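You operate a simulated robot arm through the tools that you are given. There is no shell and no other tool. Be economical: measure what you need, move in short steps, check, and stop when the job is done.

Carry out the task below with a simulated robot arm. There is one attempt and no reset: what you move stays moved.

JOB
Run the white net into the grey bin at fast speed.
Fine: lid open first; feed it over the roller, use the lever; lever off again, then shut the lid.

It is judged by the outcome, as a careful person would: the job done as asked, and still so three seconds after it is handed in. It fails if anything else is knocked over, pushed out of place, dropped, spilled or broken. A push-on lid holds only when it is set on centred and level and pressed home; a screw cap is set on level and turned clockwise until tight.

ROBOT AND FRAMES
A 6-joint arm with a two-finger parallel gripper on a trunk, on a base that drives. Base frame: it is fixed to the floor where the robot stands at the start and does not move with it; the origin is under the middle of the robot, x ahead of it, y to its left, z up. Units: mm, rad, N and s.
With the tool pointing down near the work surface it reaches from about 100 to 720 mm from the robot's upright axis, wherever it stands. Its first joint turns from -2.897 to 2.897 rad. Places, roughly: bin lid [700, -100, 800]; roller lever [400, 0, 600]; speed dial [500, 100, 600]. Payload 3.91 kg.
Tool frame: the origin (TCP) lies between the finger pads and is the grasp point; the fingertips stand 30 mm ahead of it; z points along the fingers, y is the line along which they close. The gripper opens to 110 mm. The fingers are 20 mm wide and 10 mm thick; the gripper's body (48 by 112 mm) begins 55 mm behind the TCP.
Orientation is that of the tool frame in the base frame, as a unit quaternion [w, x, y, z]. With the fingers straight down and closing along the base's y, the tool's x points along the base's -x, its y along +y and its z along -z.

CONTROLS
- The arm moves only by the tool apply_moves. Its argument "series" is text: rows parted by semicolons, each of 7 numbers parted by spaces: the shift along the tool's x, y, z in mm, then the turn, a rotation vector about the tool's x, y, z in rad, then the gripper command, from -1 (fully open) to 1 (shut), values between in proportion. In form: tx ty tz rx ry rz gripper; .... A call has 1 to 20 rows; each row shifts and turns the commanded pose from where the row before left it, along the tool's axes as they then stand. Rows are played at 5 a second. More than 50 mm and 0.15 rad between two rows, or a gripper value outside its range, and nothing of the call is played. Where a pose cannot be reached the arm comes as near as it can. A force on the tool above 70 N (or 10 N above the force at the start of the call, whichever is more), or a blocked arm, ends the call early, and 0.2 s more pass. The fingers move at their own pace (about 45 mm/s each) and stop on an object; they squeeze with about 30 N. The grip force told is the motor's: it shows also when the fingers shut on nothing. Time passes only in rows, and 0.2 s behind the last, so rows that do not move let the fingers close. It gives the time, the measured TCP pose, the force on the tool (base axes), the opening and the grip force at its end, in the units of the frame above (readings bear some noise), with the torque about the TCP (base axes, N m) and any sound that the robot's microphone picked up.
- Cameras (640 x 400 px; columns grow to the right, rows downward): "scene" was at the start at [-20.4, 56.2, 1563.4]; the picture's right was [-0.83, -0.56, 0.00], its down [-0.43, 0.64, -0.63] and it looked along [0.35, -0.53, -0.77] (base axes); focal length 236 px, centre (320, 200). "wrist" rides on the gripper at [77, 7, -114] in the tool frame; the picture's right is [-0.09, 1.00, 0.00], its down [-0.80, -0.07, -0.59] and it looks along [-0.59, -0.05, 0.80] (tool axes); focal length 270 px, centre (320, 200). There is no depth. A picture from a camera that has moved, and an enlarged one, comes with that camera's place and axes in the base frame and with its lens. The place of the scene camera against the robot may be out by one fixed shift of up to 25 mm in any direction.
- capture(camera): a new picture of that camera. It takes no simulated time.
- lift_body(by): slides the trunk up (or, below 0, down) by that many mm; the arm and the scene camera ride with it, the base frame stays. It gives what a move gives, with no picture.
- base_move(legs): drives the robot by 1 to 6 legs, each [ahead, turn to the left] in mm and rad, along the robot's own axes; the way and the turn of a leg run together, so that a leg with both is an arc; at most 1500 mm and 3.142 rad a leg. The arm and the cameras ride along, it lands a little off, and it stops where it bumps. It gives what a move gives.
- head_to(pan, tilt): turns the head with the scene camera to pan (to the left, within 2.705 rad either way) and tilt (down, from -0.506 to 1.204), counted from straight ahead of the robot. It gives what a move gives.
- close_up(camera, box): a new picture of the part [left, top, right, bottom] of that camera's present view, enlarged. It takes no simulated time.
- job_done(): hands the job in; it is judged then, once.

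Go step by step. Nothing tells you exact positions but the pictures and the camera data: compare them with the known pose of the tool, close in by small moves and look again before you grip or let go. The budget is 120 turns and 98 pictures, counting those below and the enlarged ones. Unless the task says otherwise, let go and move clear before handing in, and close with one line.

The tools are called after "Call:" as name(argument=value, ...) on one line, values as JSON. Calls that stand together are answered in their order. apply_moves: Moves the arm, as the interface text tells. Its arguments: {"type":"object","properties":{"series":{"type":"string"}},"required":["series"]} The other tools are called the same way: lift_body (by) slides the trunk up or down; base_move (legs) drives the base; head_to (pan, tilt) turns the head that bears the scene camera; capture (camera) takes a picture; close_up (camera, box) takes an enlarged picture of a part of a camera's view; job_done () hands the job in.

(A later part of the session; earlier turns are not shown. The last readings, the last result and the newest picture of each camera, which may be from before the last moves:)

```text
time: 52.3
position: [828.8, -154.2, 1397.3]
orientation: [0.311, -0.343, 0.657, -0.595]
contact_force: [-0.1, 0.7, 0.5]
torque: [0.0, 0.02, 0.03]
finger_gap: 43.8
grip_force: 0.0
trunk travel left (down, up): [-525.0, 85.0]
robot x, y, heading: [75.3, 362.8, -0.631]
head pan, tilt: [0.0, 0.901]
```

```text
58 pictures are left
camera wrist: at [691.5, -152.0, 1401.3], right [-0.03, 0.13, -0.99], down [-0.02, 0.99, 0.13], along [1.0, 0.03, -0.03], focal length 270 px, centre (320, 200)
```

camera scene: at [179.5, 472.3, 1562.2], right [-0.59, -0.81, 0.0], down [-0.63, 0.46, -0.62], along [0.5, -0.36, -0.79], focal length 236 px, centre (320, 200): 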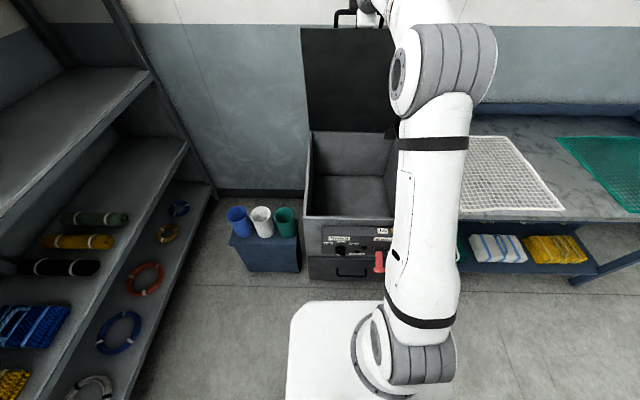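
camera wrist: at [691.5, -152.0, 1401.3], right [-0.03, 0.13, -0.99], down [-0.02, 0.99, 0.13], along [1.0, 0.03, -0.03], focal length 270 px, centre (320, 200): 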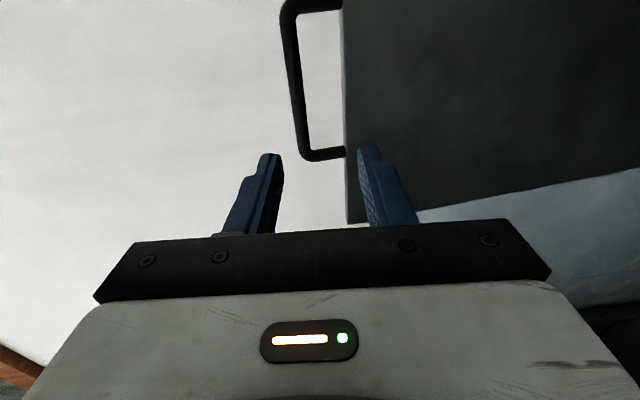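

The lid holds open. I'll retract the arm and look at the panel.

Call:
apply_moves(series="0 0 -45 0 0 0 0.2;0 0 -45 0 0 0 0.2;0 0 -45 0 0 0 0.2;0 0 -45 0 0 0 0.2;0 0 -45 0 0 0 0.2;0 0 -45 0 0 0 0.2;0 40 0 0 0 0 0.2;0 40 0 0 0 0 0.2;0 40 0 0 0 0 0.2;0 40 0 0 0 0 0.2;0 40 0 0 0 0 0.2;0 40 0 0 0 0 0.2;0 0 0 0 0 0 0.2")

Call:
capture(camera="scene")

Call:
close_up(camera="scene", box=[300, 210, 420, 290])

```text
time: 55.1
position: [588.9, 10.9, 1183.4]
orientation: [0.312, -0.344, 0.657, -0.594]
contact_force: [0.1, 0.0, 0.3]
torque: [-0.04, -0.01, -0.04]
finger_gap: 44.1
grip_force: 0.0
trunk travel left (down, up): [-525.0, 85.0]
robot x, y, heading: [76.6, 368.1, -0.638]
head pan, tilt: [0.0, 0.901]
```

```text
57 pictures are left
camera scene: at [176.4, 476.2, 1562.2], right [-0.59, -0.81, 0.0], down [-0.63, 0.46, -0.62], along [0.5, -0.37, -0.78], focal length 236 px, centre (320, 200)
```

scene: 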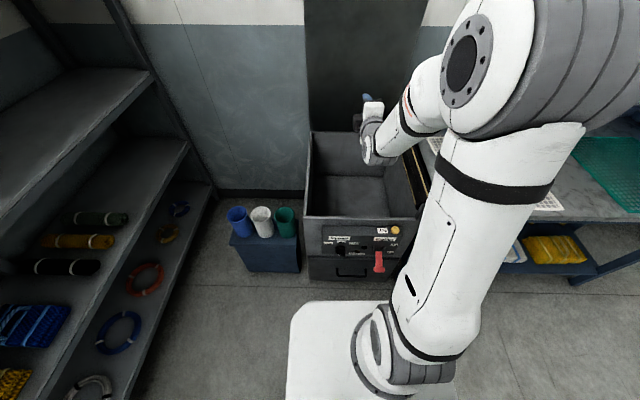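

```text
5.00 times, centred on (360, 250) of scene
camera zoom: at [176.4, 476.2, 1562.2], right [-0.59, -0.81, 0.0], down [-0.63, 0.46, -0.62], along [0.5, -0.37, -0.78], focal length 1179 px, centre (120, -50)
```

zoom: 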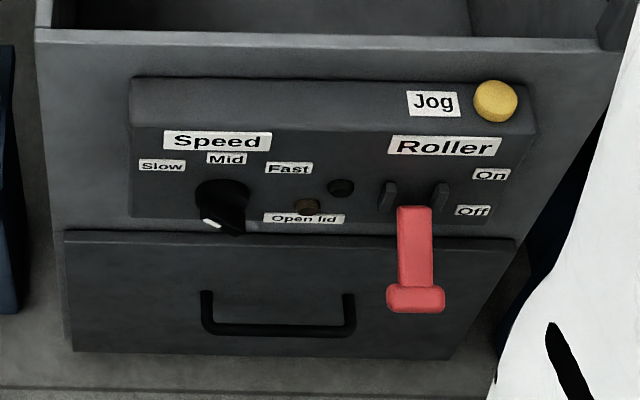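

The lid is open, and the dial points somewhere low. I'll back off and lower the trunk so I can work on the panel with a level tool and look closely.

Call:
base_move(legs=[[-230, 0]])

Call:
lift_body(by=-480)

Call:
capture(camera="wrist")

Call:
capture(camera="scene")

```text
time: 56.9
position: [401.6, 149.7, 1184.8]
orientation: [0.312, -0.346, 0.656, -0.594]
contact_force: [-0.6, -0.2, 0.3]
torque: [-0.02, -0.02, 0.01]
finger_gap: 44.0
grip_force: 0.0
trunk travel left (down, up): [-525.0, 85.0]
robot x, y, heading: [-115.0, 499.3, -0.626]
head pan, tilt: [0.0, 0.901]
```

```text
refused: -480 is not a number from -400 to 400
```

```text
55 pictures are left
camera wrist: at [263.3, 152.6, 1189.8], right [-0.03, 0.13, -0.99], down [-0.03, 0.99, 0.13], along [1.0, 0.03, -0.03], focal length 270 px, centre (320, 200)
```

wrist: 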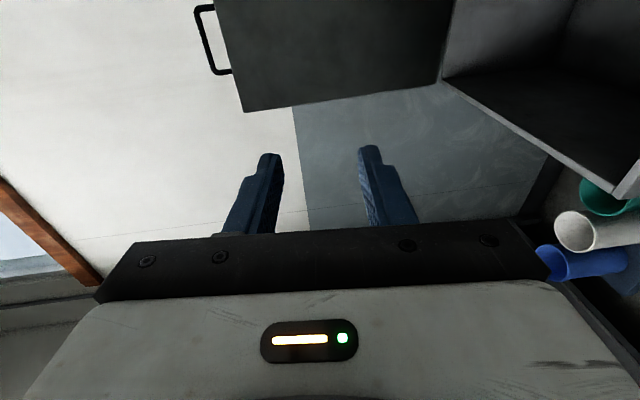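

```text
54 pictures are left
camera scene: at [-13.2, 614.9, 1562.1], right [-0.59, -0.81, 0.0], down [-0.63, 0.46, -0.62], along [0.5, -0.37, -0.78], focal length 236 px, centre (320, 200)
```

scene: 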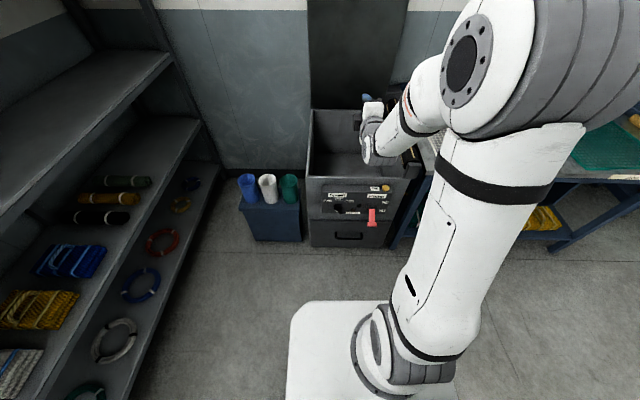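

Call:
lift_body(by=-390)

Call:
lift_body(by=-90)

Call:
capture(camera="wrist")

Call:
close_up(camera="scene", box=[270, 100, 470, 240])

```text
time: 60.6
position: [401.6, 149.7, 794.4]
orientation: [0.313, -0.345, 0.656, -0.594]
contact_force: [0.3, -0.2, -0.5]
torque: [-0.01, -0.03, 0.0]
finger_gap: 43.9
grip_force: 0.1
trunk travel left (down, up): [-135.0, 475.0]
robot x, y, heading: [-115.9, 504.1, -0.627]
head pan, tilt: [0.0, 0.901]
```

```text
time: 61.9
position: [402.6, 150.2, 704.8]
orientation: [0.312, -0.345, 0.656, -0.595]
contact_force: [0.3, 0.2, -1.0]
torque: [-0.01, -0.01, 0.01]
finger_gap: 44.1
grip_force: 0.0
trunk travel left (down, up): [-45.0, 565.0]
robot x, y, heading: [-115.4, 504.6, -0.628]
head pan, tilt: [0.0, 0.901]
```

```text
53 pictures are left
camera wrist: at [263.8, 152.2, 709.5], right [-0.03, 0.13, -0.99], down [-0.03, 0.99, 0.13], along [1.0, 0.03, -0.03], focal length 270 px, centre (320, 200)
```

wrist: 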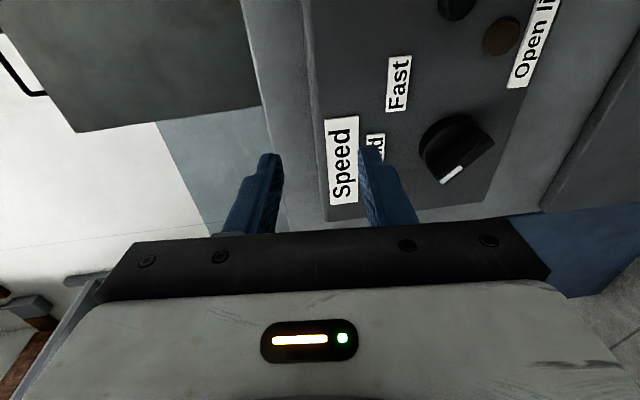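

```text
2.86 times, centred on (370, 170) of scene
camera zoom: at [-12.4, 614.3, 1082.2], right [-0.59, -0.81, 0.0], down [-0.63, 0.46, -0.62], along [0.5, -0.37, -0.78], focal length 674 px, centre (177, 286)
```

zoom: 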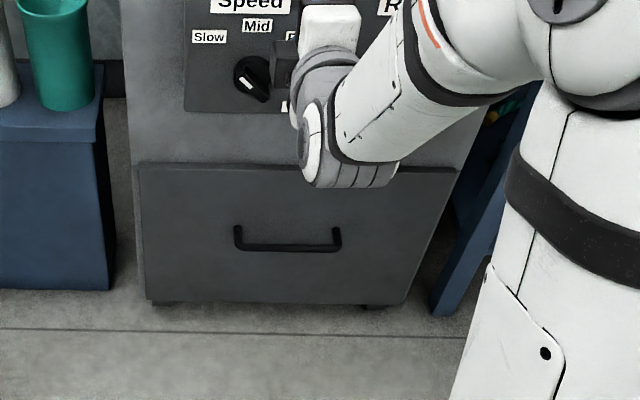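

Call:
close_up(camera="wrist", box=[320, 40, 560, 220])

Call:
close_up(camera="scene", box=[325, 95, 385, 140])

```text
2.22 times, centred on (440, 130) of wrist
camera zoom: at [263.8, 152.2, 709.5], right [-0.03, 0.13, -0.99], down [-0.03, 0.99, 0.13], along [1.0, 0.03, -0.03], focal length 601 px, centre (53, 356)
```

zoom: 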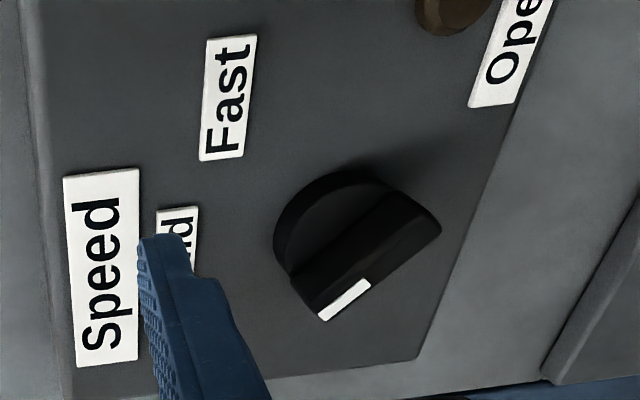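

```text
8.89 times, centred on (355, 118) of scene
camera zoom: at [-12.4, 614.3, 1082.2], right [-0.59, -0.81, 0.0], down [-0.63, 0.46, -0.62], along [0.5, -0.37, -0.78], focal length 2096 px, centre (9, 933)
```

zoom: 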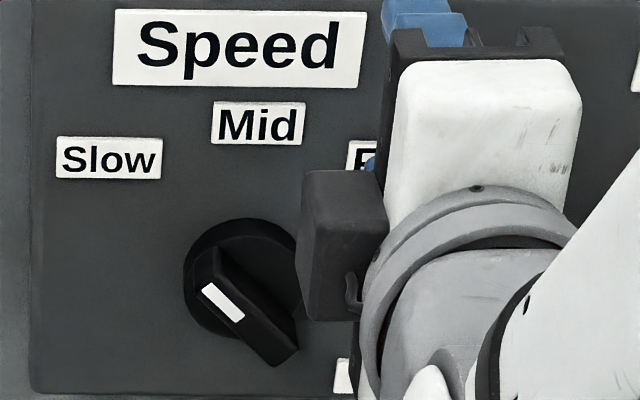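

The pointer (white mark) is at Slow, upper left; Fast is upper right, so it needs a clockwise turn of about 80–90°. I'll line up square in front of the knob with the fingers across its bar.

Call:
apply_moves(series="0 0 0 0.098 0.042 0 0.2;-9 29 0 0 0 0 0.2;-9 29 0 0 0 0 0.2;-9 29 0 0 0 0 0.2;-10 28 0 0 0 0 0.2;0 0 0 0 0 0.1455 0.2;0 0 0 0 0 0.1455 0.2;0 0 0 0 0 0.1455 0.2;0 0 0 0 0 0.1455 0.2;0 0 0 0 0 0.1455 0.2;0 0 0 0 0 0.1455 0.2;0 0 0 0 0 0 0.2")

Call:
capture(camera="wrist")

```text
time: 64.5
position: [422.6, 179.3, 589.5]
orientation: [0.553, -0.019, 0.708, -0.439]
contact_force: [-0.1, 0.1, 0.6]
torque: [0.04, -0.01, -0.02]
finger_gap: 44.0
grip_force: 0.1
trunk travel left (down, up): [-45.0, 565.0]
robot x, y, heading: [-117.8, 500.3, -0.631]
head pan, tilt: [0.0, 0.901]
```

```text
49 pictures are left
camera wrist: at [305.3, 213.6, 526.2], right [0.49, 0.66, -0.57], down [-0.2, 0.72, 0.66], along [0.85, -0.21, 0.49], focal length 270 px, centre (320, 200)
```

wrist: 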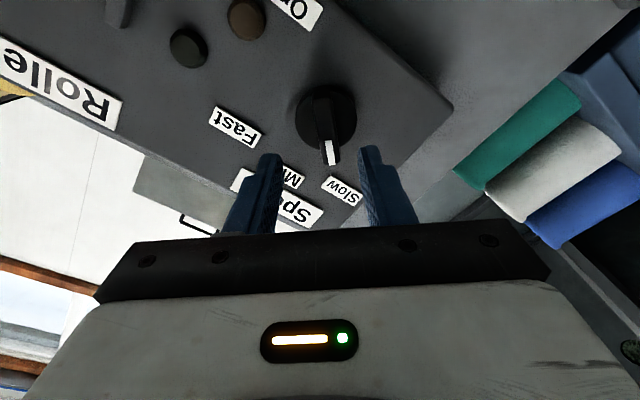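

Bar and fingers are aligned within a few degrees. I'll shift slightly and approach.

Call:
apply_moves(series="0 6 15 0 0 0 0.3;0 0 15 0 0 0 0.3;0 0 10 0 0 0 0.3;0 0 0 0 0 0 0.3")

Call:
close_up(camera="wrist", box=[200, 40, 440, 240])

Call:
close_up(camera="scene", box=[310, 85, 410, 155])

```text
time: 65.5
position: [458.1, 159.8, 586.2]
orientation: [0.552, -0.02, 0.707, -0.44]
contact_force: [-0.2, -0.8, 0.3]
torque: [0.01, 0.03, 0.01]
finger_gap: 38.8
grip_force: 0.0
trunk travel left (down, up): [-45.0, 565.0]
robot x, y, heading: [-117.2, 504.3, -0.63]
head pan, tilt: [0.0, 0.901]
```

```text
2.00 times, centred on (320, 140) of wrist
camera zoom: at [340.2, 192.8, 523.3], right [0.49, 0.66, -0.57], down [-0.2, 0.73, 0.66], along [0.85, -0.21, 0.48], focal length 541 px, centre (320, 320)
```

zoom: 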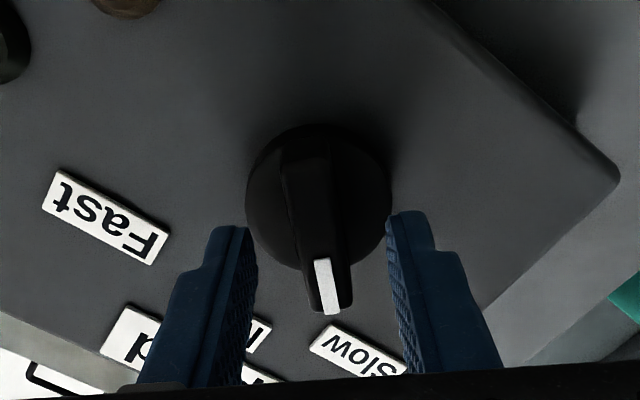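

```text
5.71 times, centred on (360, 120) of scene
camera zoom: at [-12.4, 614.3, 1082.1], right [-0.59, -0.81, 0.0], down [-0.63, 0.46, -0.62], along [0.5, -0.37, -0.78], focal length 1348 px, centre (91, 657)
```

zoom: 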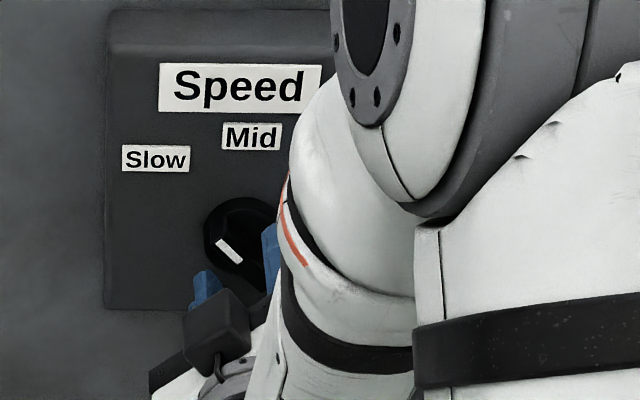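

Call:
apply_moves(series="0 0 9 0 0 0 0.3;0 0 8 0 0 0 0.3;0 0 0 0 0 0 1;0 0 0 0 0 0 1;0 0 0 0 0 0 1")

Call:
close_up(camera="wrist", box=[200, 40, 440, 240])

```text
time: 66.7
position: [470.1, 149.3, 587.8]
orientation: [0.552, -0.02, 0.708, -0.44]
contact_force: [-36.9, 25.4, 0.9]
torque: [-0.32, -0.34, -1.16]
finger_gap: 14.1
grip_force: 44.9
trunk travel left (down, up): [-45.0, 565.0]
robot x, y, heading: [-115.0, 510.4, -0.627]
head pan, tilt: [0.0, 0.901]
```

```text
2.00 times, centred on (320, 140) of wrist
camera zoom: at [351.8, 184.3, 523.8], right [0.49, 0.66, -0.57], down [-0.2, 0.73, 0.66], along [0.85, -0.21, 0.48], focal length 541 px, centre (320, 320)
```

zoom: 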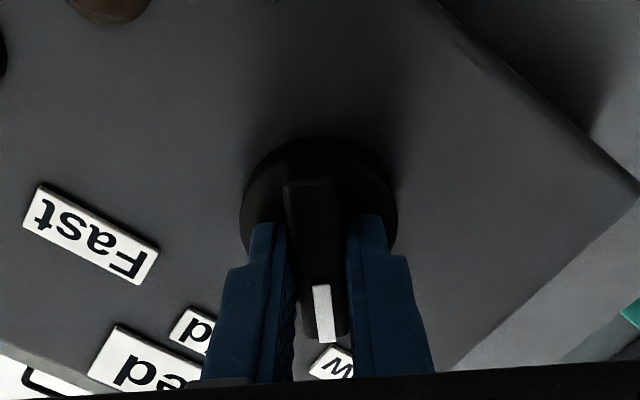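

Call:
apply_moves(series="0 0 -3 0 0 0 1;0 0 0 0 0 0.14 1;0 0 0 0 0 0.14 1;0 0 0 0 0 0.14 1;0 0 0 0 0 0.14 1;0 0 0 0 0 0.14 1;0 0 0 0 0 0 1")

Call:
close_up(camera="wrist", box=[200, 40, 440, 240])

```text
time: 68.3
position: [469.1, 148.5, 587.1]
orientation: [0.671, 0.225, 0.67, -0.224]
contact_force: [2.3, -20.4, 10.7]
torque: [-0.55, -0.63, -1.31]
finger_gap: 13.8
grip_force: 44.8
trunk travel left (down, up): [-45.0, 565.0]
robot x, y, heading: [-113.5, 501.5, -0.625]
head pan, tilt: [0.0, 0.901]
```

```text
2.00 times, centred on (320, 140) of wrist
camera zoom: at [382.1, 224.2, 510.2], right [0.6, 0.79, 0.09], down [-0.52, 0.3, 0.8], along [0.61, -0.53, 0.59], focal length 541 px, centre (320, 320)
```

zoom: 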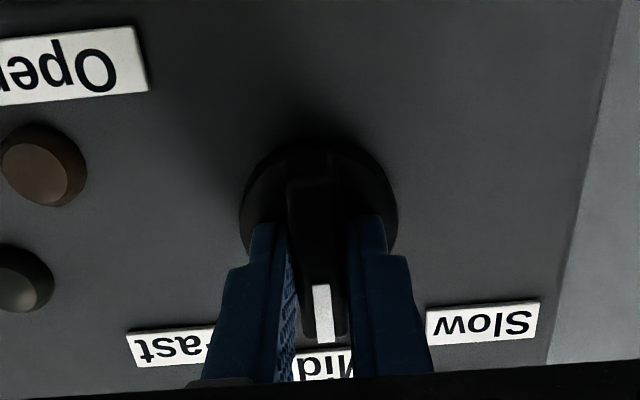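

Dial is now at Mid; same turn again reaches Fast.

Call:
apply_moves(series="0 0 0 0 0 0.145 1;0 0 0 0 0 0.145 1;0 0 0 0 0 0.145 1;0 0 0 0 0 0.145 1;0 0 0 0 0 0.145 1;0 0 0 0 0 0 1")

Call:
close_up(camera="wrist", box=[200, 40, 440, 240])

```text
time: 69.7
position: [467.7, 148.8, 587.2]
orientation: [0.707, 0.45, 0.546, 0.029]
contact_force: [-4.2, -38.8, 20.8]
torque: [-0.04, -0.09, -0.89]
finger_gap: 13.8
grip_force: 45.1
trunk travel left (down, up): [-45.0, 565.0]
robot x, y, heading: [-114.9, 499.8, -0.63]
head pan, tilt: [0.0, 0.901]
```

```text
2.00 times, centred on (320, 140) of wrist
camera zoom: at [411.0, 262.7, 533.8], right [0.41, 0.54, 0.73], down [-0.83, -0.11, 0.55], along [0.38, -0.83, 0.41], focal length 541 px, centre (320, 320)
```

zoom: 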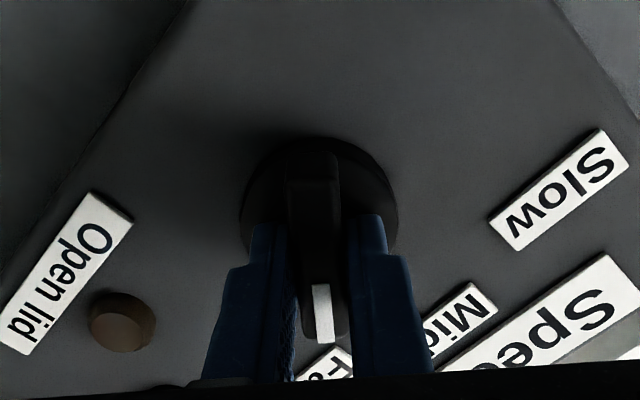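

Call:
apply_moves(series="0 0 0 0 0 0 0.3;0 0 0 0 0 0 0.3;0 0 -20 0 0 0 0.3;0 0 -30 0 0 0 0.3;0 0 -30 0 0 0 0.3;0 0 0 0 0 0 0.3")

Call:
capture(camera="wrist")

Call:
close_up(camera="scene", box=[310, 70, 430, 154])

```text
time: 71.1
position: [406.0, 198.4, 586.5]
orientation: [0.706, 0.448, 0.548, 0.028]
contact_force: [-0.5, -0.1, -1.1]
torque: [-0.03, 0.02, -0.02]
finger_gap: 38.3
grip_force: 0.0
trunk travel left (down, up): [-45.0, 565.0]
robot x, y, heading: [-114.7, 501.8, -0.63]
head pan, tilt: [0.0, 0.901]
```

```text
43 pictures are left
camera wrist: at [347.7, 313.0, 532.9], right [0.41, 0.55, 0.73], down [-0.83, -0.11, 0.55], along [0.38, -0.83, 0.41], focal length 270 px, centre (320, 200)
```

wrist: 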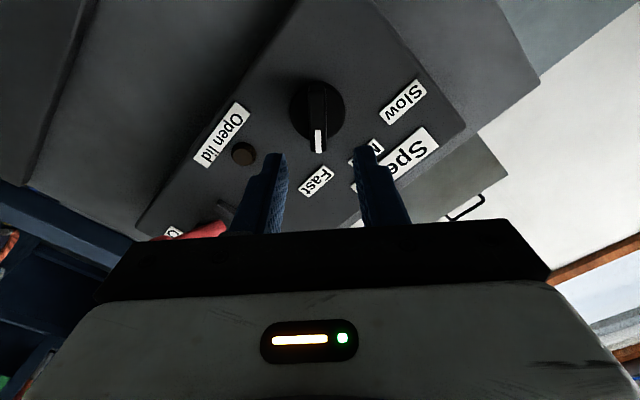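

```text
4.76 times, centred on (370, 112) of scene
camera zoom: at [-12.4, 614.3, 1082.1], right [-0.59, -0.81, 0.0], down [-0.63, 0.46, -0.62], along [0.5, -0.37, -0.78], focal length 1123 px, centre (82, 619)
```

zoom: 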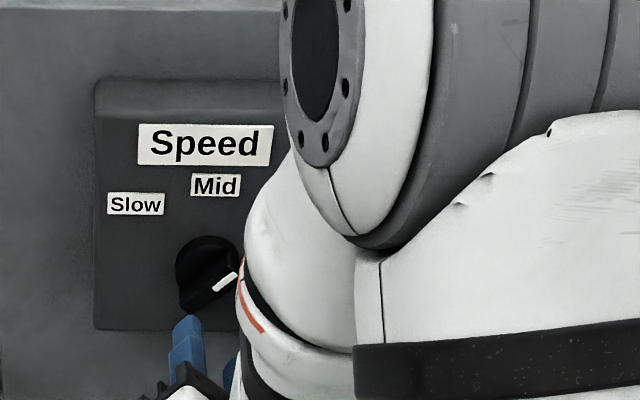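

The dial reads Fast. Next I'll raise the trunk and drive in front of the roller and net.

Call:
lift_body(by=400)

Call:
lift_body(by=100)

Call:
base_move(legs=[[0, -0.746], [564, 0], [0, 0.736]])

Call:
head_to(pan=0.1, tilt=0.9)

Call:
capture(camera="scene")

```text
time: 74.9
position: [405.7, 198.1, 986.1]
orientation: [0.706, 0.447, 0.549, 0.028]
contact_force: [-1.2, -0.1, 0.1]
torque: [0.03, 0.03, -0.02]
finger_gap: 38.4
grip_force: 0.0
trunk travel left (down, up): [-445.0, 165.0]
robot x, y, heading: [-113.3, 503.0, -0.625]
head pan, tilt: [0.0, 0.901]
```

```text
time: 76.2
position: [405.5, 199.4, 1086.4]
orientation: [0.706, 0.447, 0.549, 0.028]
contact_force: [0.2, -0.5, -0.4]
torque: [-0.02, 0.02, 0.01]
finger_gap: 38.6
grip_force: 0.0
trunk travel left (down, up): [-545.0, 65.0]
robot x, y, heading: [-116.6, 501.9, -0.63]
head pan, tilt: [0.0, 0.901]
```

```text
time: 83.4
position: [503.3, -371.9, 1085.2]
orientation: [0.706, 0.453, 0.544, 0.02]
contact_force: [-0.5, -0.1, -0.1]
torque: [-0.04, -0.01, 0.03]
finger_gap: 38.5
grip_force: 0.1
trunk travel left (down, up): [-545.0, 65.0]
robot x, y, heading: [-22.8, -69.0, -0.663]
head pan, tilt: [0.0, 0.901]
```

```text
time: 84.1
position: [503.1, -373.1, 1086.6]
orientation: [0.706, 0.454, 0.543, 0.021]
contact_force: [-0.2, -0.5, 0.0]
torque: [0.01, -0.05, 0.02]
finger_gap: 38.5
grip_force: 0.1
trunk travel left (down, up): [-545.0, 65.0]
robot x, y, heading: [-22.3, -66.3, -0.664]
head pan, tilt: [0.099, 0.901]
```

```text
41 pictures are left
camera scene: at [89.1, 43.8, 1582.2], right [-0.53, -0.85, 0.0], down [-0.66, 0.42, -0.62], along [0.53, -0.33, -0.78], focal length 236 px, centre (320, 200)
```

scene: 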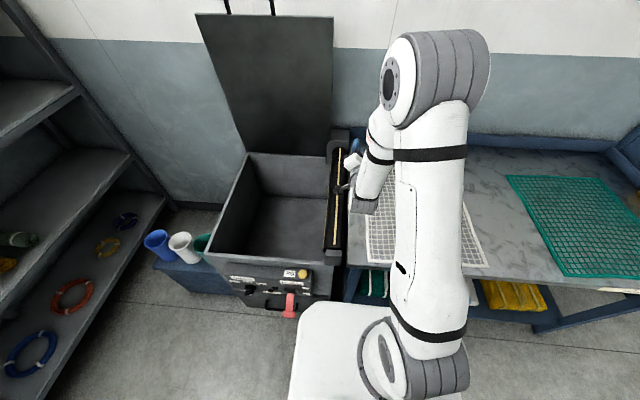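

Call:
close_up(camera="scene", box=[290, 110, 510, 280])

```text
2.35 times, centred on (400, 195) of scene
camera zoom: at [89.1, 43.8, 1582.2], right [-0.53, -0.85, 0.0], down [-0.66, 0.42, -0.62], along [0.53, -0.33, -0.78], focal length 555 px, centre (132, 212)
```

zoom: 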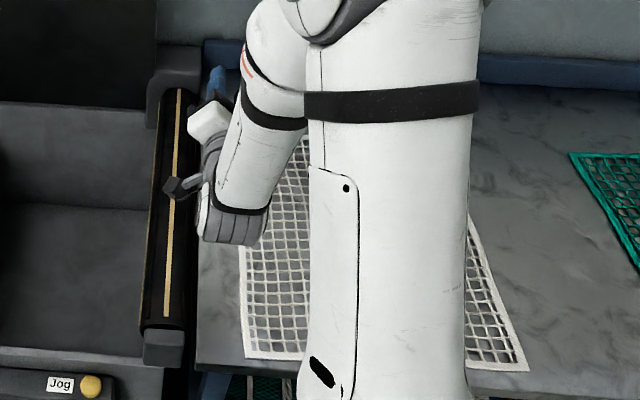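

Roller axis runs just right of the bin; the net's left edge is about 130 mm from it. I'll turn the tool down with the camera on my side and look at the net edge.

Call:
apply_moves(series="0 0 0 0 0 -0.145 0;0 0 0 0 0 -0.145 0;0 0 0 0 0 -0.145 0;0 0 0 0 0 -0.145 0;0 0 0 0 0 -0.145 0;0 0 0 0 0.1428 0 0;0 0 0 0 0.1428 0 0;0 0 0 0 0.1428 0 0;0 0 0 0 0.1428 0 0;0 0 0 0 0.1428 0 0;0 0 0 0 0.1428 0 0;0 0 0 0 0.1428 0 0;0 0 0 0 0.1428 0 0;0 0 0 0 0.1428 0 0;0 0 0 0 0.1428 0 0;0 0 0 0 0.1428 0 0;0 0 0 0 0 -0.022 0;0 -30 40 0 0 0 0;0 -30 40 0 0 0 0;0 0 0 0 0 0 0")

Call:
capture(camera="wrist")

```text
time: 88.3
position: [456.4, -406.6, 974.5]
orientation: [0.046, 0.331, 0.937, -0.098]
contact_force: [0.3, 0.5, -0.4]
torque: [0.0, -0.02, 0.01]
finger_gap: 54.7
grip_force: 0.0
out of reach, approached as far as the arm can: row 12, 14, 15, 16
trunk travel left (down, up): [-545.0, 65.0]
robot x, y, heading: [-23.3, -69.5, -0.659]
head pan, tilt: [0.099, 0.901]
```

```text
39 pictures are left
camera wrist: at [399.0, -329.2, 1074.2], right [0.7, 0.71, -0.14], down [0.56, -0.42, 0.71], along [0.45, -0.57, -0.69], focal length 270 px, centre (320, 200)
```

wrist: 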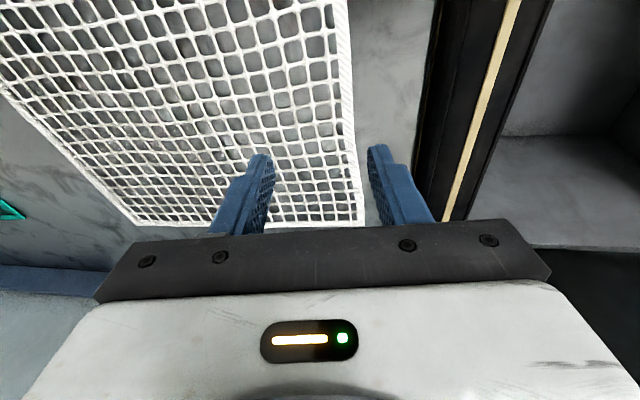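

Call:
apply_moves(series="0 0 30 -0.052 0.049 -0.012 0.3;0 0 0 -0.052 0.049 -0.012 0.3;0 0 0 -0.052 0.049 -0.012 0.3;-27 -1 38 0 0 0 0.3;-26 -2 38 0 0 0 0.3;0 0 35 0 0 0 0.3;0 0 0 0 0 0 0.3")

Call:
capture(camera="wrist")

```text
time: 89.7
position: [502.7, -464.4, 856.3]
orientation: [0.045, 0.327, 0.941, -0.082]
contact_force: [-5.2, 5.2, 36.8]
torque: [1.03, -0.21, 0.17]
finger_gap: 36.5
grip_force: 0.0
out of reach, approached as far as the arm can: row 1, 2, 3
trunk travel left (down, up): [-545.0, 65.0]
robot x, y, heading: [-20.6, -67.8, -0.668]
head pan, tilt: [0.099, 0.901]
stopped in row 7: the force on the tool passed its limit (the readings are from after the stop); the commanded pose is now the measured one
```

```text
38 pictures are left
camera wrist: at [443.0, -392.3, 956.9], right [0.69, 0.72, -0.11], down [0.56, -0.43, 0.7], along [0.45, -0.55, -0.7], focal length 270 px, centre (320, 200)
```

wrist: 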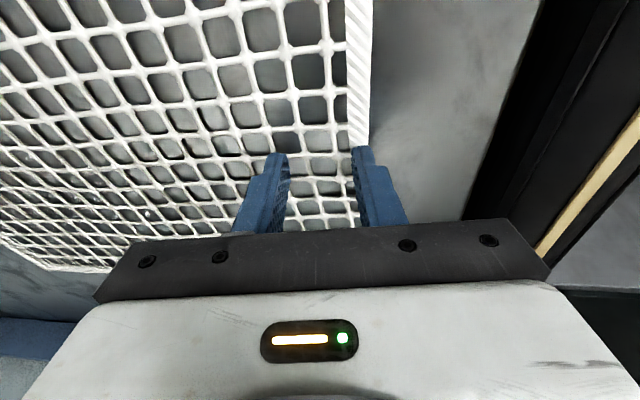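

The bench is higher than I thought (contact at tip z≈827), and I touched down lightly. I'll rise, straighten the tool and look again.

Call:
apply_moves(series="0 0 -15 0 0 0 0.3;0 0 -15 0 0 0 0.3;0 0 0 -0.05 0.047 -0.012 0.3;0 0 0 -0.05 0.047 -0.012 0.3;0 0 0 -0.05 0.047 -0.012 0.3;0 0 0 0 0 0 0.3")

Call:
capture(camera="wrist")

```text
time: 91.1
position: [499.9, -460.6, 880.2]
orientation: [0.041, 0.326, 0.941, -0.081]
contact_force: [-0.5, -0.9, -0.1]
torque: [0.02, -0.01, -0.01]
finger_gap: 38.6
grip_force: 0.2
out of reach, approached as far as the arm can: row 3, 4, 5
trunk travel left (down, up): [-545.0, 65.0]
robot x, y, heading: [-20.9, -65.7, -0.662]
head pan, tilt: [0.099, 0.901]
```

```text
37 pictures are left
camera wrist: at [441.2, -386.4, 982.3], right [0.69, 0.72, -0.11], down [0.57, -0.43, 0.7], along [0.45, -0.55, -0.71], focal length 270 px, centre (320, 200)
```

wrist: 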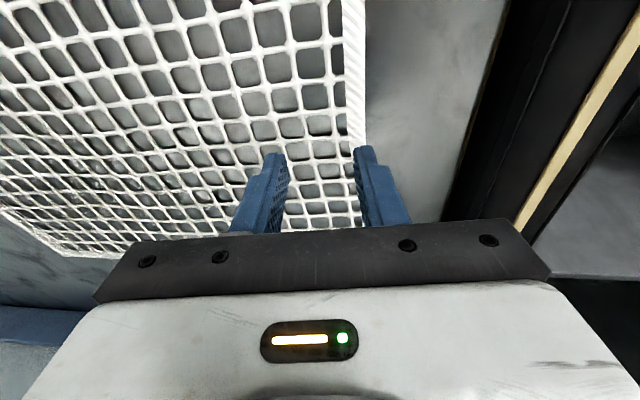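

Call:
apply_moves(series="0 0 0 -0.07 0 0 0.3;0 0 0 -0.07 0 0 0.3;0 0 0 0 0 0 0.3")

```text
time: 91.9
position: [498.9, -459.7, 881.2]
orientation: [0.041, 0.326, 0.941, -0.082]
contact_force: [-0.6, 0.0, 0.5]
torque: [-0.01, -0.02, 0.01]
finger_gap: 38.3
grip_force: 0.1
out of reach, approached as far as the arm can: row 1, 2
trunk travel left (down, up): [-545.0, 65.0]
robot x, y, heading: [-21.4, -69.1, -0.664]
head pan, tilt: [0.099, 0.901]
```

Call:
apply_moves(series="40 0 -20 0 0 0 0.3;40 0 0 0 0 0 0.3;0 0 0 -0.04 0 0 0.3;0 0 0 0 0.04 0 0.3;0 0 0 0 0 -0.1 0.3;0 0 0 -0.04 0 0 0.3;0 0 0 0 0 0.1 0.3;0 0 0 0 0 0.1 0.3;0 0 0 -0.04 0 0 0.3;0 0 0 0 0 0 0.3")

```text
time: 94.1
position: [434.1, -404.4, 887.2]
orientation: [0.032, 0.374, 0.925, -0.061]
contact_force: [0.3, -0.3, -0.2]
torque: [0.02, 0.0, 0.01]
finger_gap: 38.4
grip_force: 0.1
out of reach, approached as far as the arm can: row 4, 6
trunk travel left (down, up): [-545.0, 65.0]
robot x, y, heading: [-19.5, -69.5, -0.663]
head pan, tilt: [0.099, 0.901]
```

Call:
apply_moves(series="0 0 0 0 0 0.1 0.3;0 0 0 -0.045 0 0 0.3;0 0 0 0 0.05 0 0.3;0 0 0 0 0 0.1 0.3;0 0 0 -0.045 0.055 0 0.3;0 0 0 0 0 0 0.3")

```text
time: 95.5
position: [422.6, -391.5, 870.6]
orientation: [0.026, 0.465, 0.883, -0.051]
contact_force: [0.3, -0.3, -0.1]
torque: [-0.01, 0.02, 0.0]
finger_gap: 38.6
grip_force: 0.0
out of reach, approached as far as the arm can: row 1, 2, 3, 4, 5
trunk travel left (down, up): [-545.0, 65.0]
robot x, y, heading: [-21.6, -65.1, -0.661]
head pan, tilt: [0.099, 0.901]
```

Call:
capture(camera="scene")

```text
36 pictures are left
camera scene: at [89.7, 44.6, 1582.1], right [-0.53, -0.85, 0.0], down [-0.66, 0.42, -0.62], along [0.53, -0.33, -0.78], focal length 236 px, centre (320, 200)
```

scene: 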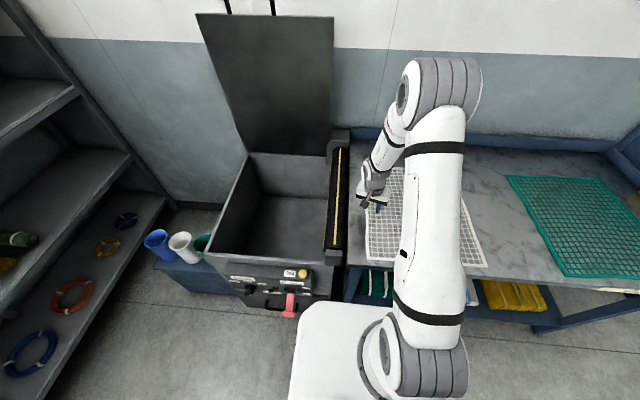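

Call:
apply_moves(series="0 0 -30 0 0 0 0.3;0 0 -30 0 0 0 0.3;0 0 0 0 0 -0.14 0.3;0 0 0 0 0 -0.14 0.3;0 0 0 0 0 -0.14 0.3;0 0 0 0 0 -0.14 0.3;0 0 0 0 0 -0.14 0.3;0 0 0 0 0 -0.14 0.3;0 0 0 0 0 -0.14 0.3;0 0 0 0 0 -0.14 0.3;0 0 0 0 0 -0.14 0.3;0 0 0 0 0 -0.14 0.3;0 0 0 0 0 0 0.3")

```text
time: 98.3
position: [431.0, -173.7, 853.0]
orientation: [0.01, -0.217, 0.974, -0.071]
contact_force: [7.8, 9.3, 14.6]
torque: [-0.21, -0.29, 0.32]
finger_gap: 36.6
grip_force: 0.0
out of reach, approached as far as the arm can: row 2, 3, 4, 5, 6, 7, 8, 9, 10, 11, 12
trunk travel left (down, up): [-545.0, 65.0]
robot x, y, heading: [-22.5, -71.8, -0.666]
head pan, tilt: [0.099, 0.901]
stopped in row 13: the force on the tool passed its limit (the readings are from after the stop); the commanded pose is now the measured one
```

The arm slid sideways because the wrist is up against a limit, and it's touching something. Looking before I move again.

Call:
capture(camera="scene")

Call:
capture(camera="wrist")

```text
35 pictures are left
camera scene: at [89.0, 45.2, 1581.7], right [-0.53, -0.85, 0.0], down [-0.66, 0.42, -0.62], along [0.53, -0.33, -0.78], focal length 236 px, centre (320, 200)
```

scene: 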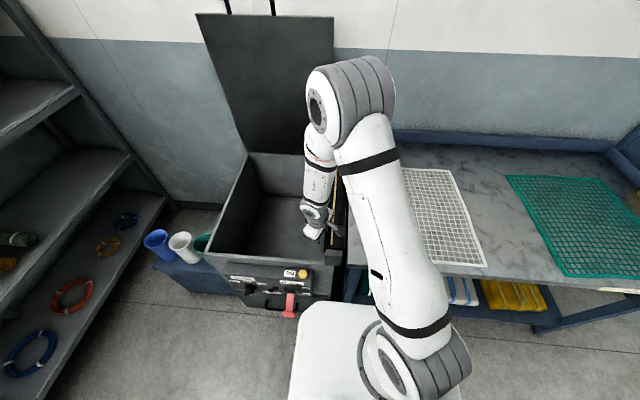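

```text
34 pictures are left
camera wrist: at [353.1, -184.0, 966.1], right [-0.34, 0.93, -0.14], down [0.73, 0.35, 0.59], along [0.6, 0.1, -0.8], focal length 270 px, centre (320, 200)
```

wrist: 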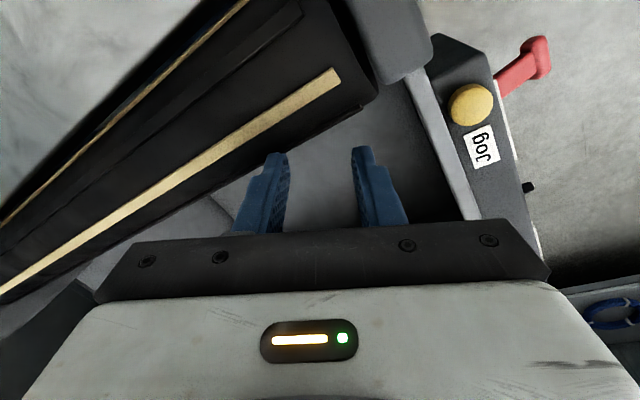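

Call:
apply_moves(series="0 0 -20 0 0 0 0.3;0 0 -40 0 0 0 0.3;0 0 -40 0 0 0 0.3;0 0 -40 0 0 0 0.3;0 0 0 0 0 0.12 0.3;0 0 0 0 0 0.12 0.3;0 0 0 0 0 0.12 0.3;0 0 0 0 0 0 0.3")

```text
time: 100.1
position: [383.7, -126.5, 926.4]
orientation: [0.018, -0.037, 0.997, -0.068]
contact_force: [1.0, 1.0, -0.2]
torque: [-0.01, 0.01, 0.0]
finger_gap: 38.4
grip_force: 0.0
out of reach, approached as far as the arm can: row 1, 2, 3, 4
trunk travel left (down, up): [-545.0, 65.0]
robot x, y, heading: [-19.9, -70.2, -0.662]
head pan, tilt: [0.099, 0.901]
```

The wrist seems stuck in a flipped branch when pointing straight down. A forward-tilted tool (about 40°) with level fingers works just as well for pinching the net edge, so I'll go to that pose.

Call:
apply_moves(series="0 0 0 0 -0.14 0 0.3;0 0 0 0 -0.14 0 0.3;0 0 0 0 -0.14 0 0.3;0 0 0 0 -0.14 0 0.3;0 0 0 0 -0.14 0 0.3;0 0 0 0.098 0 0.105 0.3;0 0 0 0.098 0 0.105 0.3;0 0 0 0.098 0 0.105 0.3;0 0 0 0.098 0 0.105 0.3;0 0 0 0.098 0 0.105 0.3;0 0 0 0 0 0 0.3")

```text
time: 102.5
position: [429.2, -138.7, 925.4]
orientation: [0.291, 0.26, 0.891, -0.232]
contact_force: [-0.6, 0.0, -0.2]
torque: [0.01, 0.01, -0.03]
finger_gap: 38.4
grip_force: 0.1
out of reach, approached as far as the arm can: row 2, 3, 4, 5
trunk travel left (down, up): [-545.0, 65.0]
robot x, y, heading: [-19.1, -72.7, -0.661]
head pan, tilt: [0.099, 0.901]
```

Call:
apply_moves(series="-21.4 -27 27.7 0 0 0 0.3;-21.4 -27 27.7 0 0 0 0.3;-21.4 -27 27.7 0 0 0 0.3;-21.4 -27 27.7 0 0 0 0.3;-21.4 -27 27.7 0 0 0 0.3;-21.4 -27 27.7 0 0 0 0.3;-21.4 -27 27.7 0 0 0 0.3;0 0 0 -0.107 0.01 0.077 0.3;0 0 0 -0.107 0.01 0.077 0.3;0 0 0 0 0 0 0.3")

Call:
capture(camera="wrist")

```text
time: 104.7
position: [497.8, -439.5, 930.5]
orientation: [0.324, 0.298, 0.891, -0.11]
contact_force: [-0.3, -0.1, 0.6]
torque: [0.02, 0.0, -0.03]
finger_gap: 38.4
grip_force: 0.1
trunk travel left (down, up): [-545.0, 65.0]
robot x, y, heading: [-23.5, -68.2, -0.657]
head pan, tilt: [0.099, 0.901]
```

```text
33 pictures are left
camera wrist: at [396.2, -353.8, 967.5], right [0.65, 0.76, 0.06], down [0.14, -0.19, 0.97], along [0.74, -0.63, -0.23], focal length 270 px, centre (320, 200)
```

wrist: 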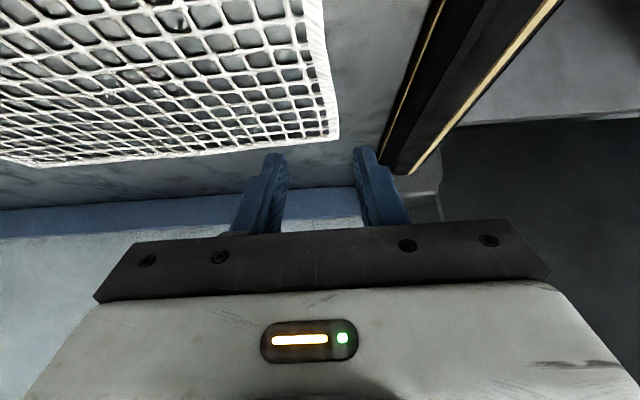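

Reachable with no residual now. Net edge is laterally centred on the fingers; approaching to just above it.

Call:
apply_moves(series="32 0 6 0 0 0 0.3;32 0 6 0 0 0 0.3;0 0 0 0 0 0 0.3")

Call:
capture(camera="wrist")

```text
time: 105.5
position: [464.5, -413.9, 880.2]
orientation: [0.325, 0.298, 0.891, -0.109]
contact_force: [0.0, -1.2, 0.0]
torque: [0.01, 0.01, -0.01]
finger_gap: 38.6
grip_force: 0.1
trunk travel left (down, up): [-545.0, 65.0]
robot x, y, heading: [-21.7, -67.8, -0.665]
head pan, tilt: [0.099, 0.901]
```

```text
32 pictures are left
camera wrist: at [363.0, -329.1, 916.9], right [0.65, 0.76, 0.06], down [0.14, -0.19, 0.97], along [0.74, -0.63, -0.23], focal length 270 px, centre (320, 200)
```

wrist: 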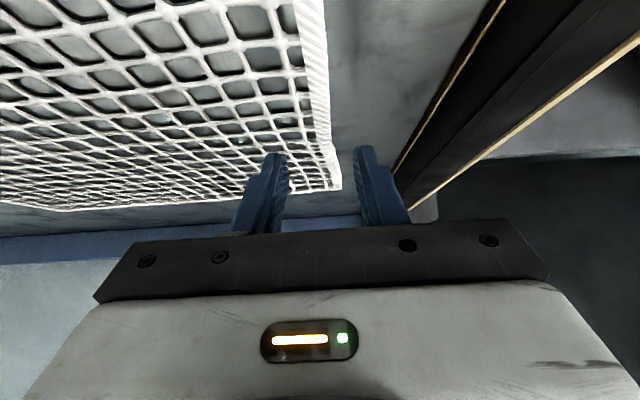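

Call:
apply_moves(series="7.7 0 9.2 0 0 0 0.3;5.2 0 6.1 0 0 0 0.3;0 0 0 0 0 0 0.3")

Call:
close_up(camera="wrist", box=[200, 0, 440, 240])

```text
time: 106.3
position: [464.9, -413.5, 859.8]
orientation: [0.325, 0.297, 0.891, -0.109]
contact_force: [-0.6, -0.3, 0.1]
torque: [-0.01, -0.01, 0.03]
finger_gap: 38.3
grip_force: 0.2
trunk travel left (down, up): [-545.0, 65.0]
robot x, y, heading: [-19.8, -70.0, -0.666]
head pan, tilt: [0.099, 0.901]
```

```text
1.67 times, centred on (320, 120) of wrist
camera zoom: at [362.9, -328.8, 897.8], right [0.65, 0.76, 0.06], down [0.14, -0.19, 0.97], along [0.74, -0.63, -0.23], focal length 450 px, centre (320, 333)
```

zoom: 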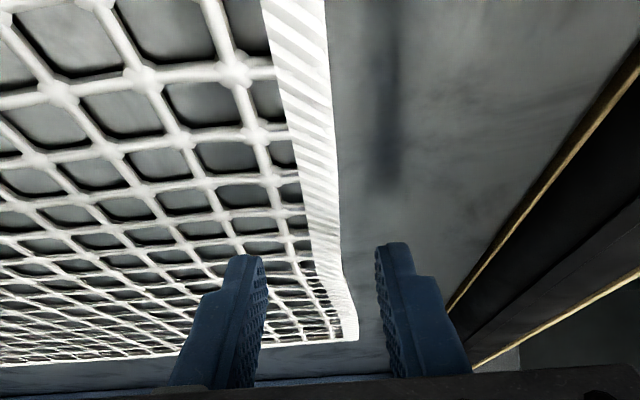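

Call:
apply_moves(series="3.9 0 4.6 0 0 0 0.3;2.6 0 3.1 0 0 0 0.3;1.3 0 1.5 0 0 0 0.3;0 0 0 0 0 0 0.3")

Call:
close_up(camera="wrist", box=[200, 0, 440, 240])

```text
time: 107.3
position: [464.2, -414.9, 851.2]
orientation: [0.328, 0.298, 0.889, -0.111]
contact_force: [0.0, -2.6, 34.6]
torque: [-0.83, 0.07, -0.02]
finger_gap: 39.1
grip_force: 0.4
trunk travel left (down, up): [-545.0, 65.0]
robot x, y, heading: [-20.0, -69.1, -0.655]
head pan, tilt: [0.099, 0.901]
```

```text
1.67 times, centred on (320, 120) of wrist
camera zoom: at [362.6, -328.9, 887.4], right [0.65, 0.76, 0.06], down [0.14, -0.19, 0.97], along [0.75, -0.63, -0.23], focal length 450 px, centre (320, 333)
```

zoom: 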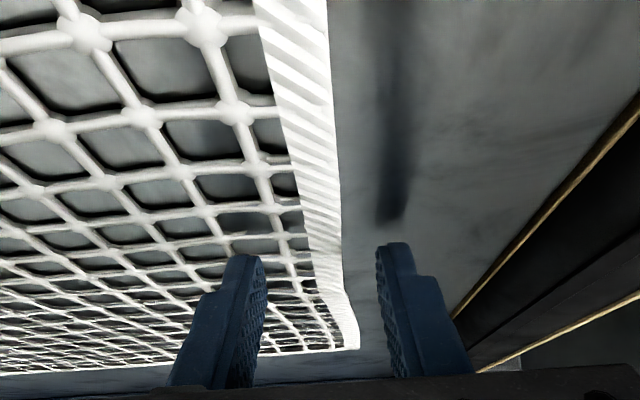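

Call:
apply_moves(series="-0.6 0 -0.7 0 0 0 0.6;0 0 0 0 0 0 1;0 0 0 0 0 0 1;0 0 0 0 0 0 1;0 0 0 0 0 0 1")

Call:
close_up(camera="wrist", box=[200, 0, 440, 240])

```text
time: 108.5
position: [463.0, -413.5, 851.3]
orientation: [0.328, 0.297, 0.89, -0.111]
contact_force: [1.5, 3.1, 42.9]
torque: [-0.25, -0.29, -0.04]
finger_gap: 6.7
grip_force: 30.2
trunk travel left (down, up): [-545.0, 65.0]
robot x, y, heading: [-21.6, -70.2, -0.663]
head pan, tilt: [0.099, 0.901]
```

```text
1.67 times, centred on (320, 120) of wrist
camera zoom: at [361.8, -328.1, 887.9], right [0.65, 0.76, 0.06], down [0.14, -0.19, 0.97], along [0.75, -0.63, -0.23], focal length 450 px, centre (320, 333)
```

zoom: 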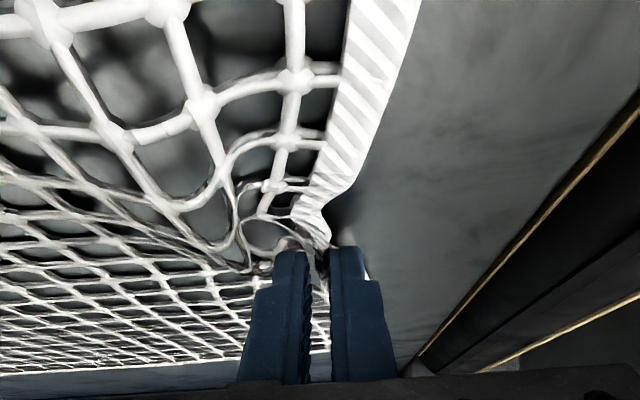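

Good grip on the net edge. I'll lift it and pull it left over the roller.

Call:
apply_moves(series="-13 0 -15.5 0 0 0 1;-13 0 -15.5 0 0 0 1;-13 10 -15.5 0 0 0 1;0 20 0 0 0 0 1;0 20 0 0 0 0 1;0 20 0 0 0 0 1;0 20 0 0 0 0 1;0 0 0 0 0 0 1")

Call:
capture(camera="scene")

Call:
capture(camera="wrist")

```text
time: 110.3
position: [519.0, -342.2, 907.6]
orientation: [0.325, 0.298, 0.891, -0.109]
contact_force: [-0.3, -0.5, -0.4]
torque: [0.05, 0.03, 0.0]
finger_gap: 3.9
grip_force: 30.5
trunk travel left (down, up): [-545.0, 65.0]
robot x, y, heading: [-21.1, -71.0, -0.66]
head pan, tilt: [0.099, 0.901]
```

```text
28 pictures are left
camera scene: at [89.7, 44.7, 1582.1], right [-0.53, -0.85, 0.0], down [-0.66, 0.42, -0.62], along [0.53, -0.33, -0.78], focal length 236 px, centre (320, 200)
```

scene: 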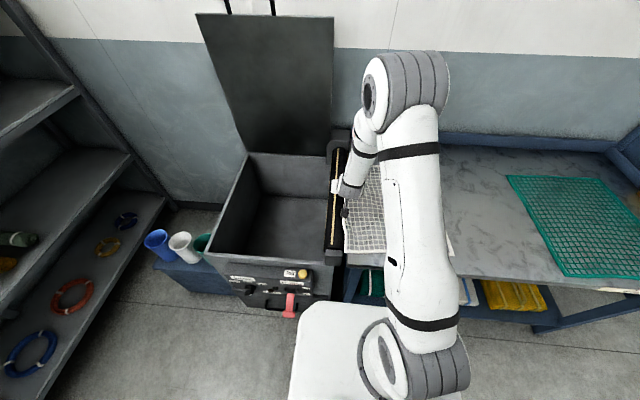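

```text
27 pictures are left
camera wrist: at [417.0, -256.7, 945.2], right [0.65, 0.76, 0.05], down [0.14, -0.19, 0.97], along [0.74, -0.63, -0.23], focal length 270 px, centre (320, 200)
```

wrist: 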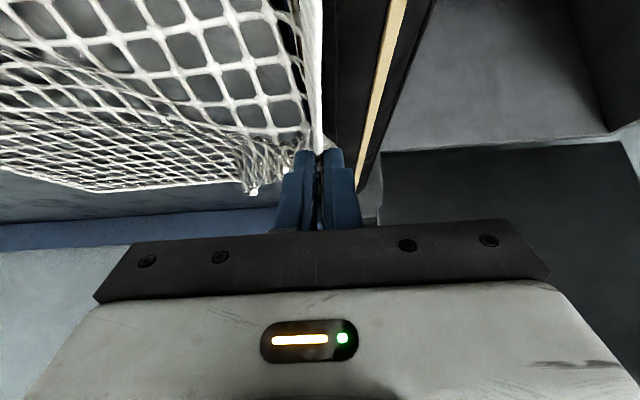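

The whole net follows. Continuing over the roller, then lowering.

Call:
apply_moves(series="0 22 0 0 0 0 1;0 22 0 0 0 0 1;0 22 0 0 0 0 1;0 22 0 0 0 0 1;0 22 0 0 0 0 1;6.4 10 7.6 0 0 0 1;6.4 0 7.6 0 0 0 1;6.4 0 7.6 0 0 0 1;0 0 0 0 0 0 1")

Call:
capture(camera="wrist")

Call:
close_up(camera="scene", box=[290, 110, 510, 280])

```text
time: 112.3
position: [591.3, -246.3, 878.7]
orientation: [0.325, 0.298, 0.891, -0.11]
contact_force: [-0.6, 0.4, -0.3]
torque: [0.02, -0.04, 0.01]
finger_gap: 3.8
grip_force: 30.0
trunk travel left (down, up): [-545.0, 65.0]
robot x, y, heading: [-19.4, -68.2, -0.664]
head pan, tilt: [0.099, 0.901]
```

```text
26 pictures are left
camera wrist: at [489.0, -160.5, 916.3], right [0.65, 0.76, 0.06], down [0.14, -0.19, 0.97], along [0.74, -0.63, -0.23], focal length 270 px, centre (320, 200)
```

wrist: 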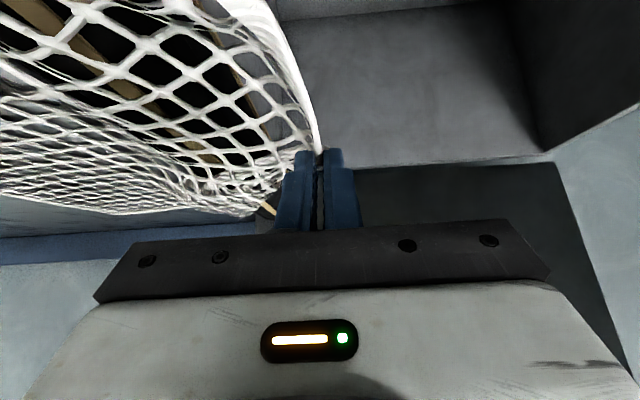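

```text
2.35 times, centred on (400, 195) of scene
camera zoom: at [89.7, 44.6, 1582.1], right [-0.53, -0.85, 0.0], down [-0.66, 0.42, -0.62], along [0.53, -0.33, -0.78], focal length 555 px, centre (132, 212)
```

zoom: 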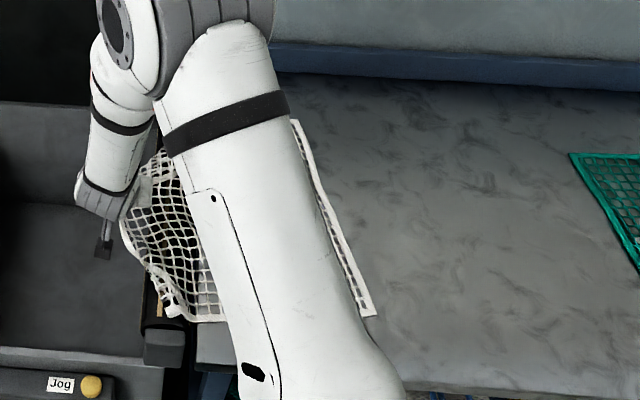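

Call:
apply_moves(series="0 25 0 0 0 0 1;0 25 0 0 0 0 1;9.7 15 11.5 0 0 0 1;9.7 0 11.5 0 0 0 1;6.4 0 7.6 0 0 0 1;0 0 0 0 0 0 1;0 0 0 0 0 0 1")

Call:
close_up(camera="scene", box=[270, 110, 490, 280])

```text
time: 113.9
position: [629.4, -194.4, 835.9]
orientation: [0.325, 0.297, 0.891, -0.109]
contact_force: [-0.2, -1.1, 0.8]
torque: [-0.01, 0.0, -0.04]
finger_gap: 3.5
grip_force: 30.3
trunk travel left (down, up): [-545.0, 65.0]
robot x, y, heading: [-20.3, -70.6, -0.662]
head pan, tilt: [0.099, 0.901]
```

```text
2.35 times, centred on (380, 195) of scene
camera zoom: at [89.6, 44.6, 1582.1], right [-0.53, -0.85, 0.0], down [-0.66, 0.42, -0.62], along [0.53, -0.33, -0.78], focal length 555 px, centre (179, 212)
```

zoom: 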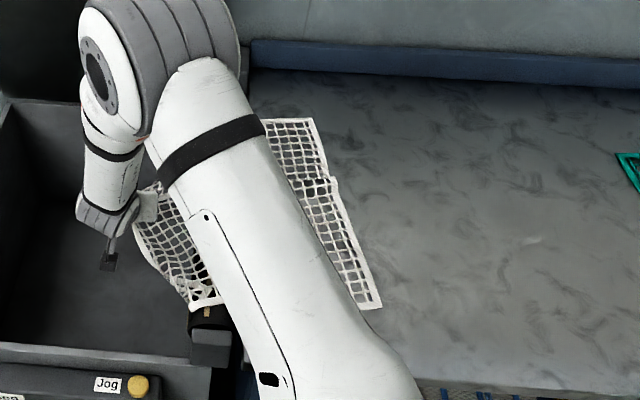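

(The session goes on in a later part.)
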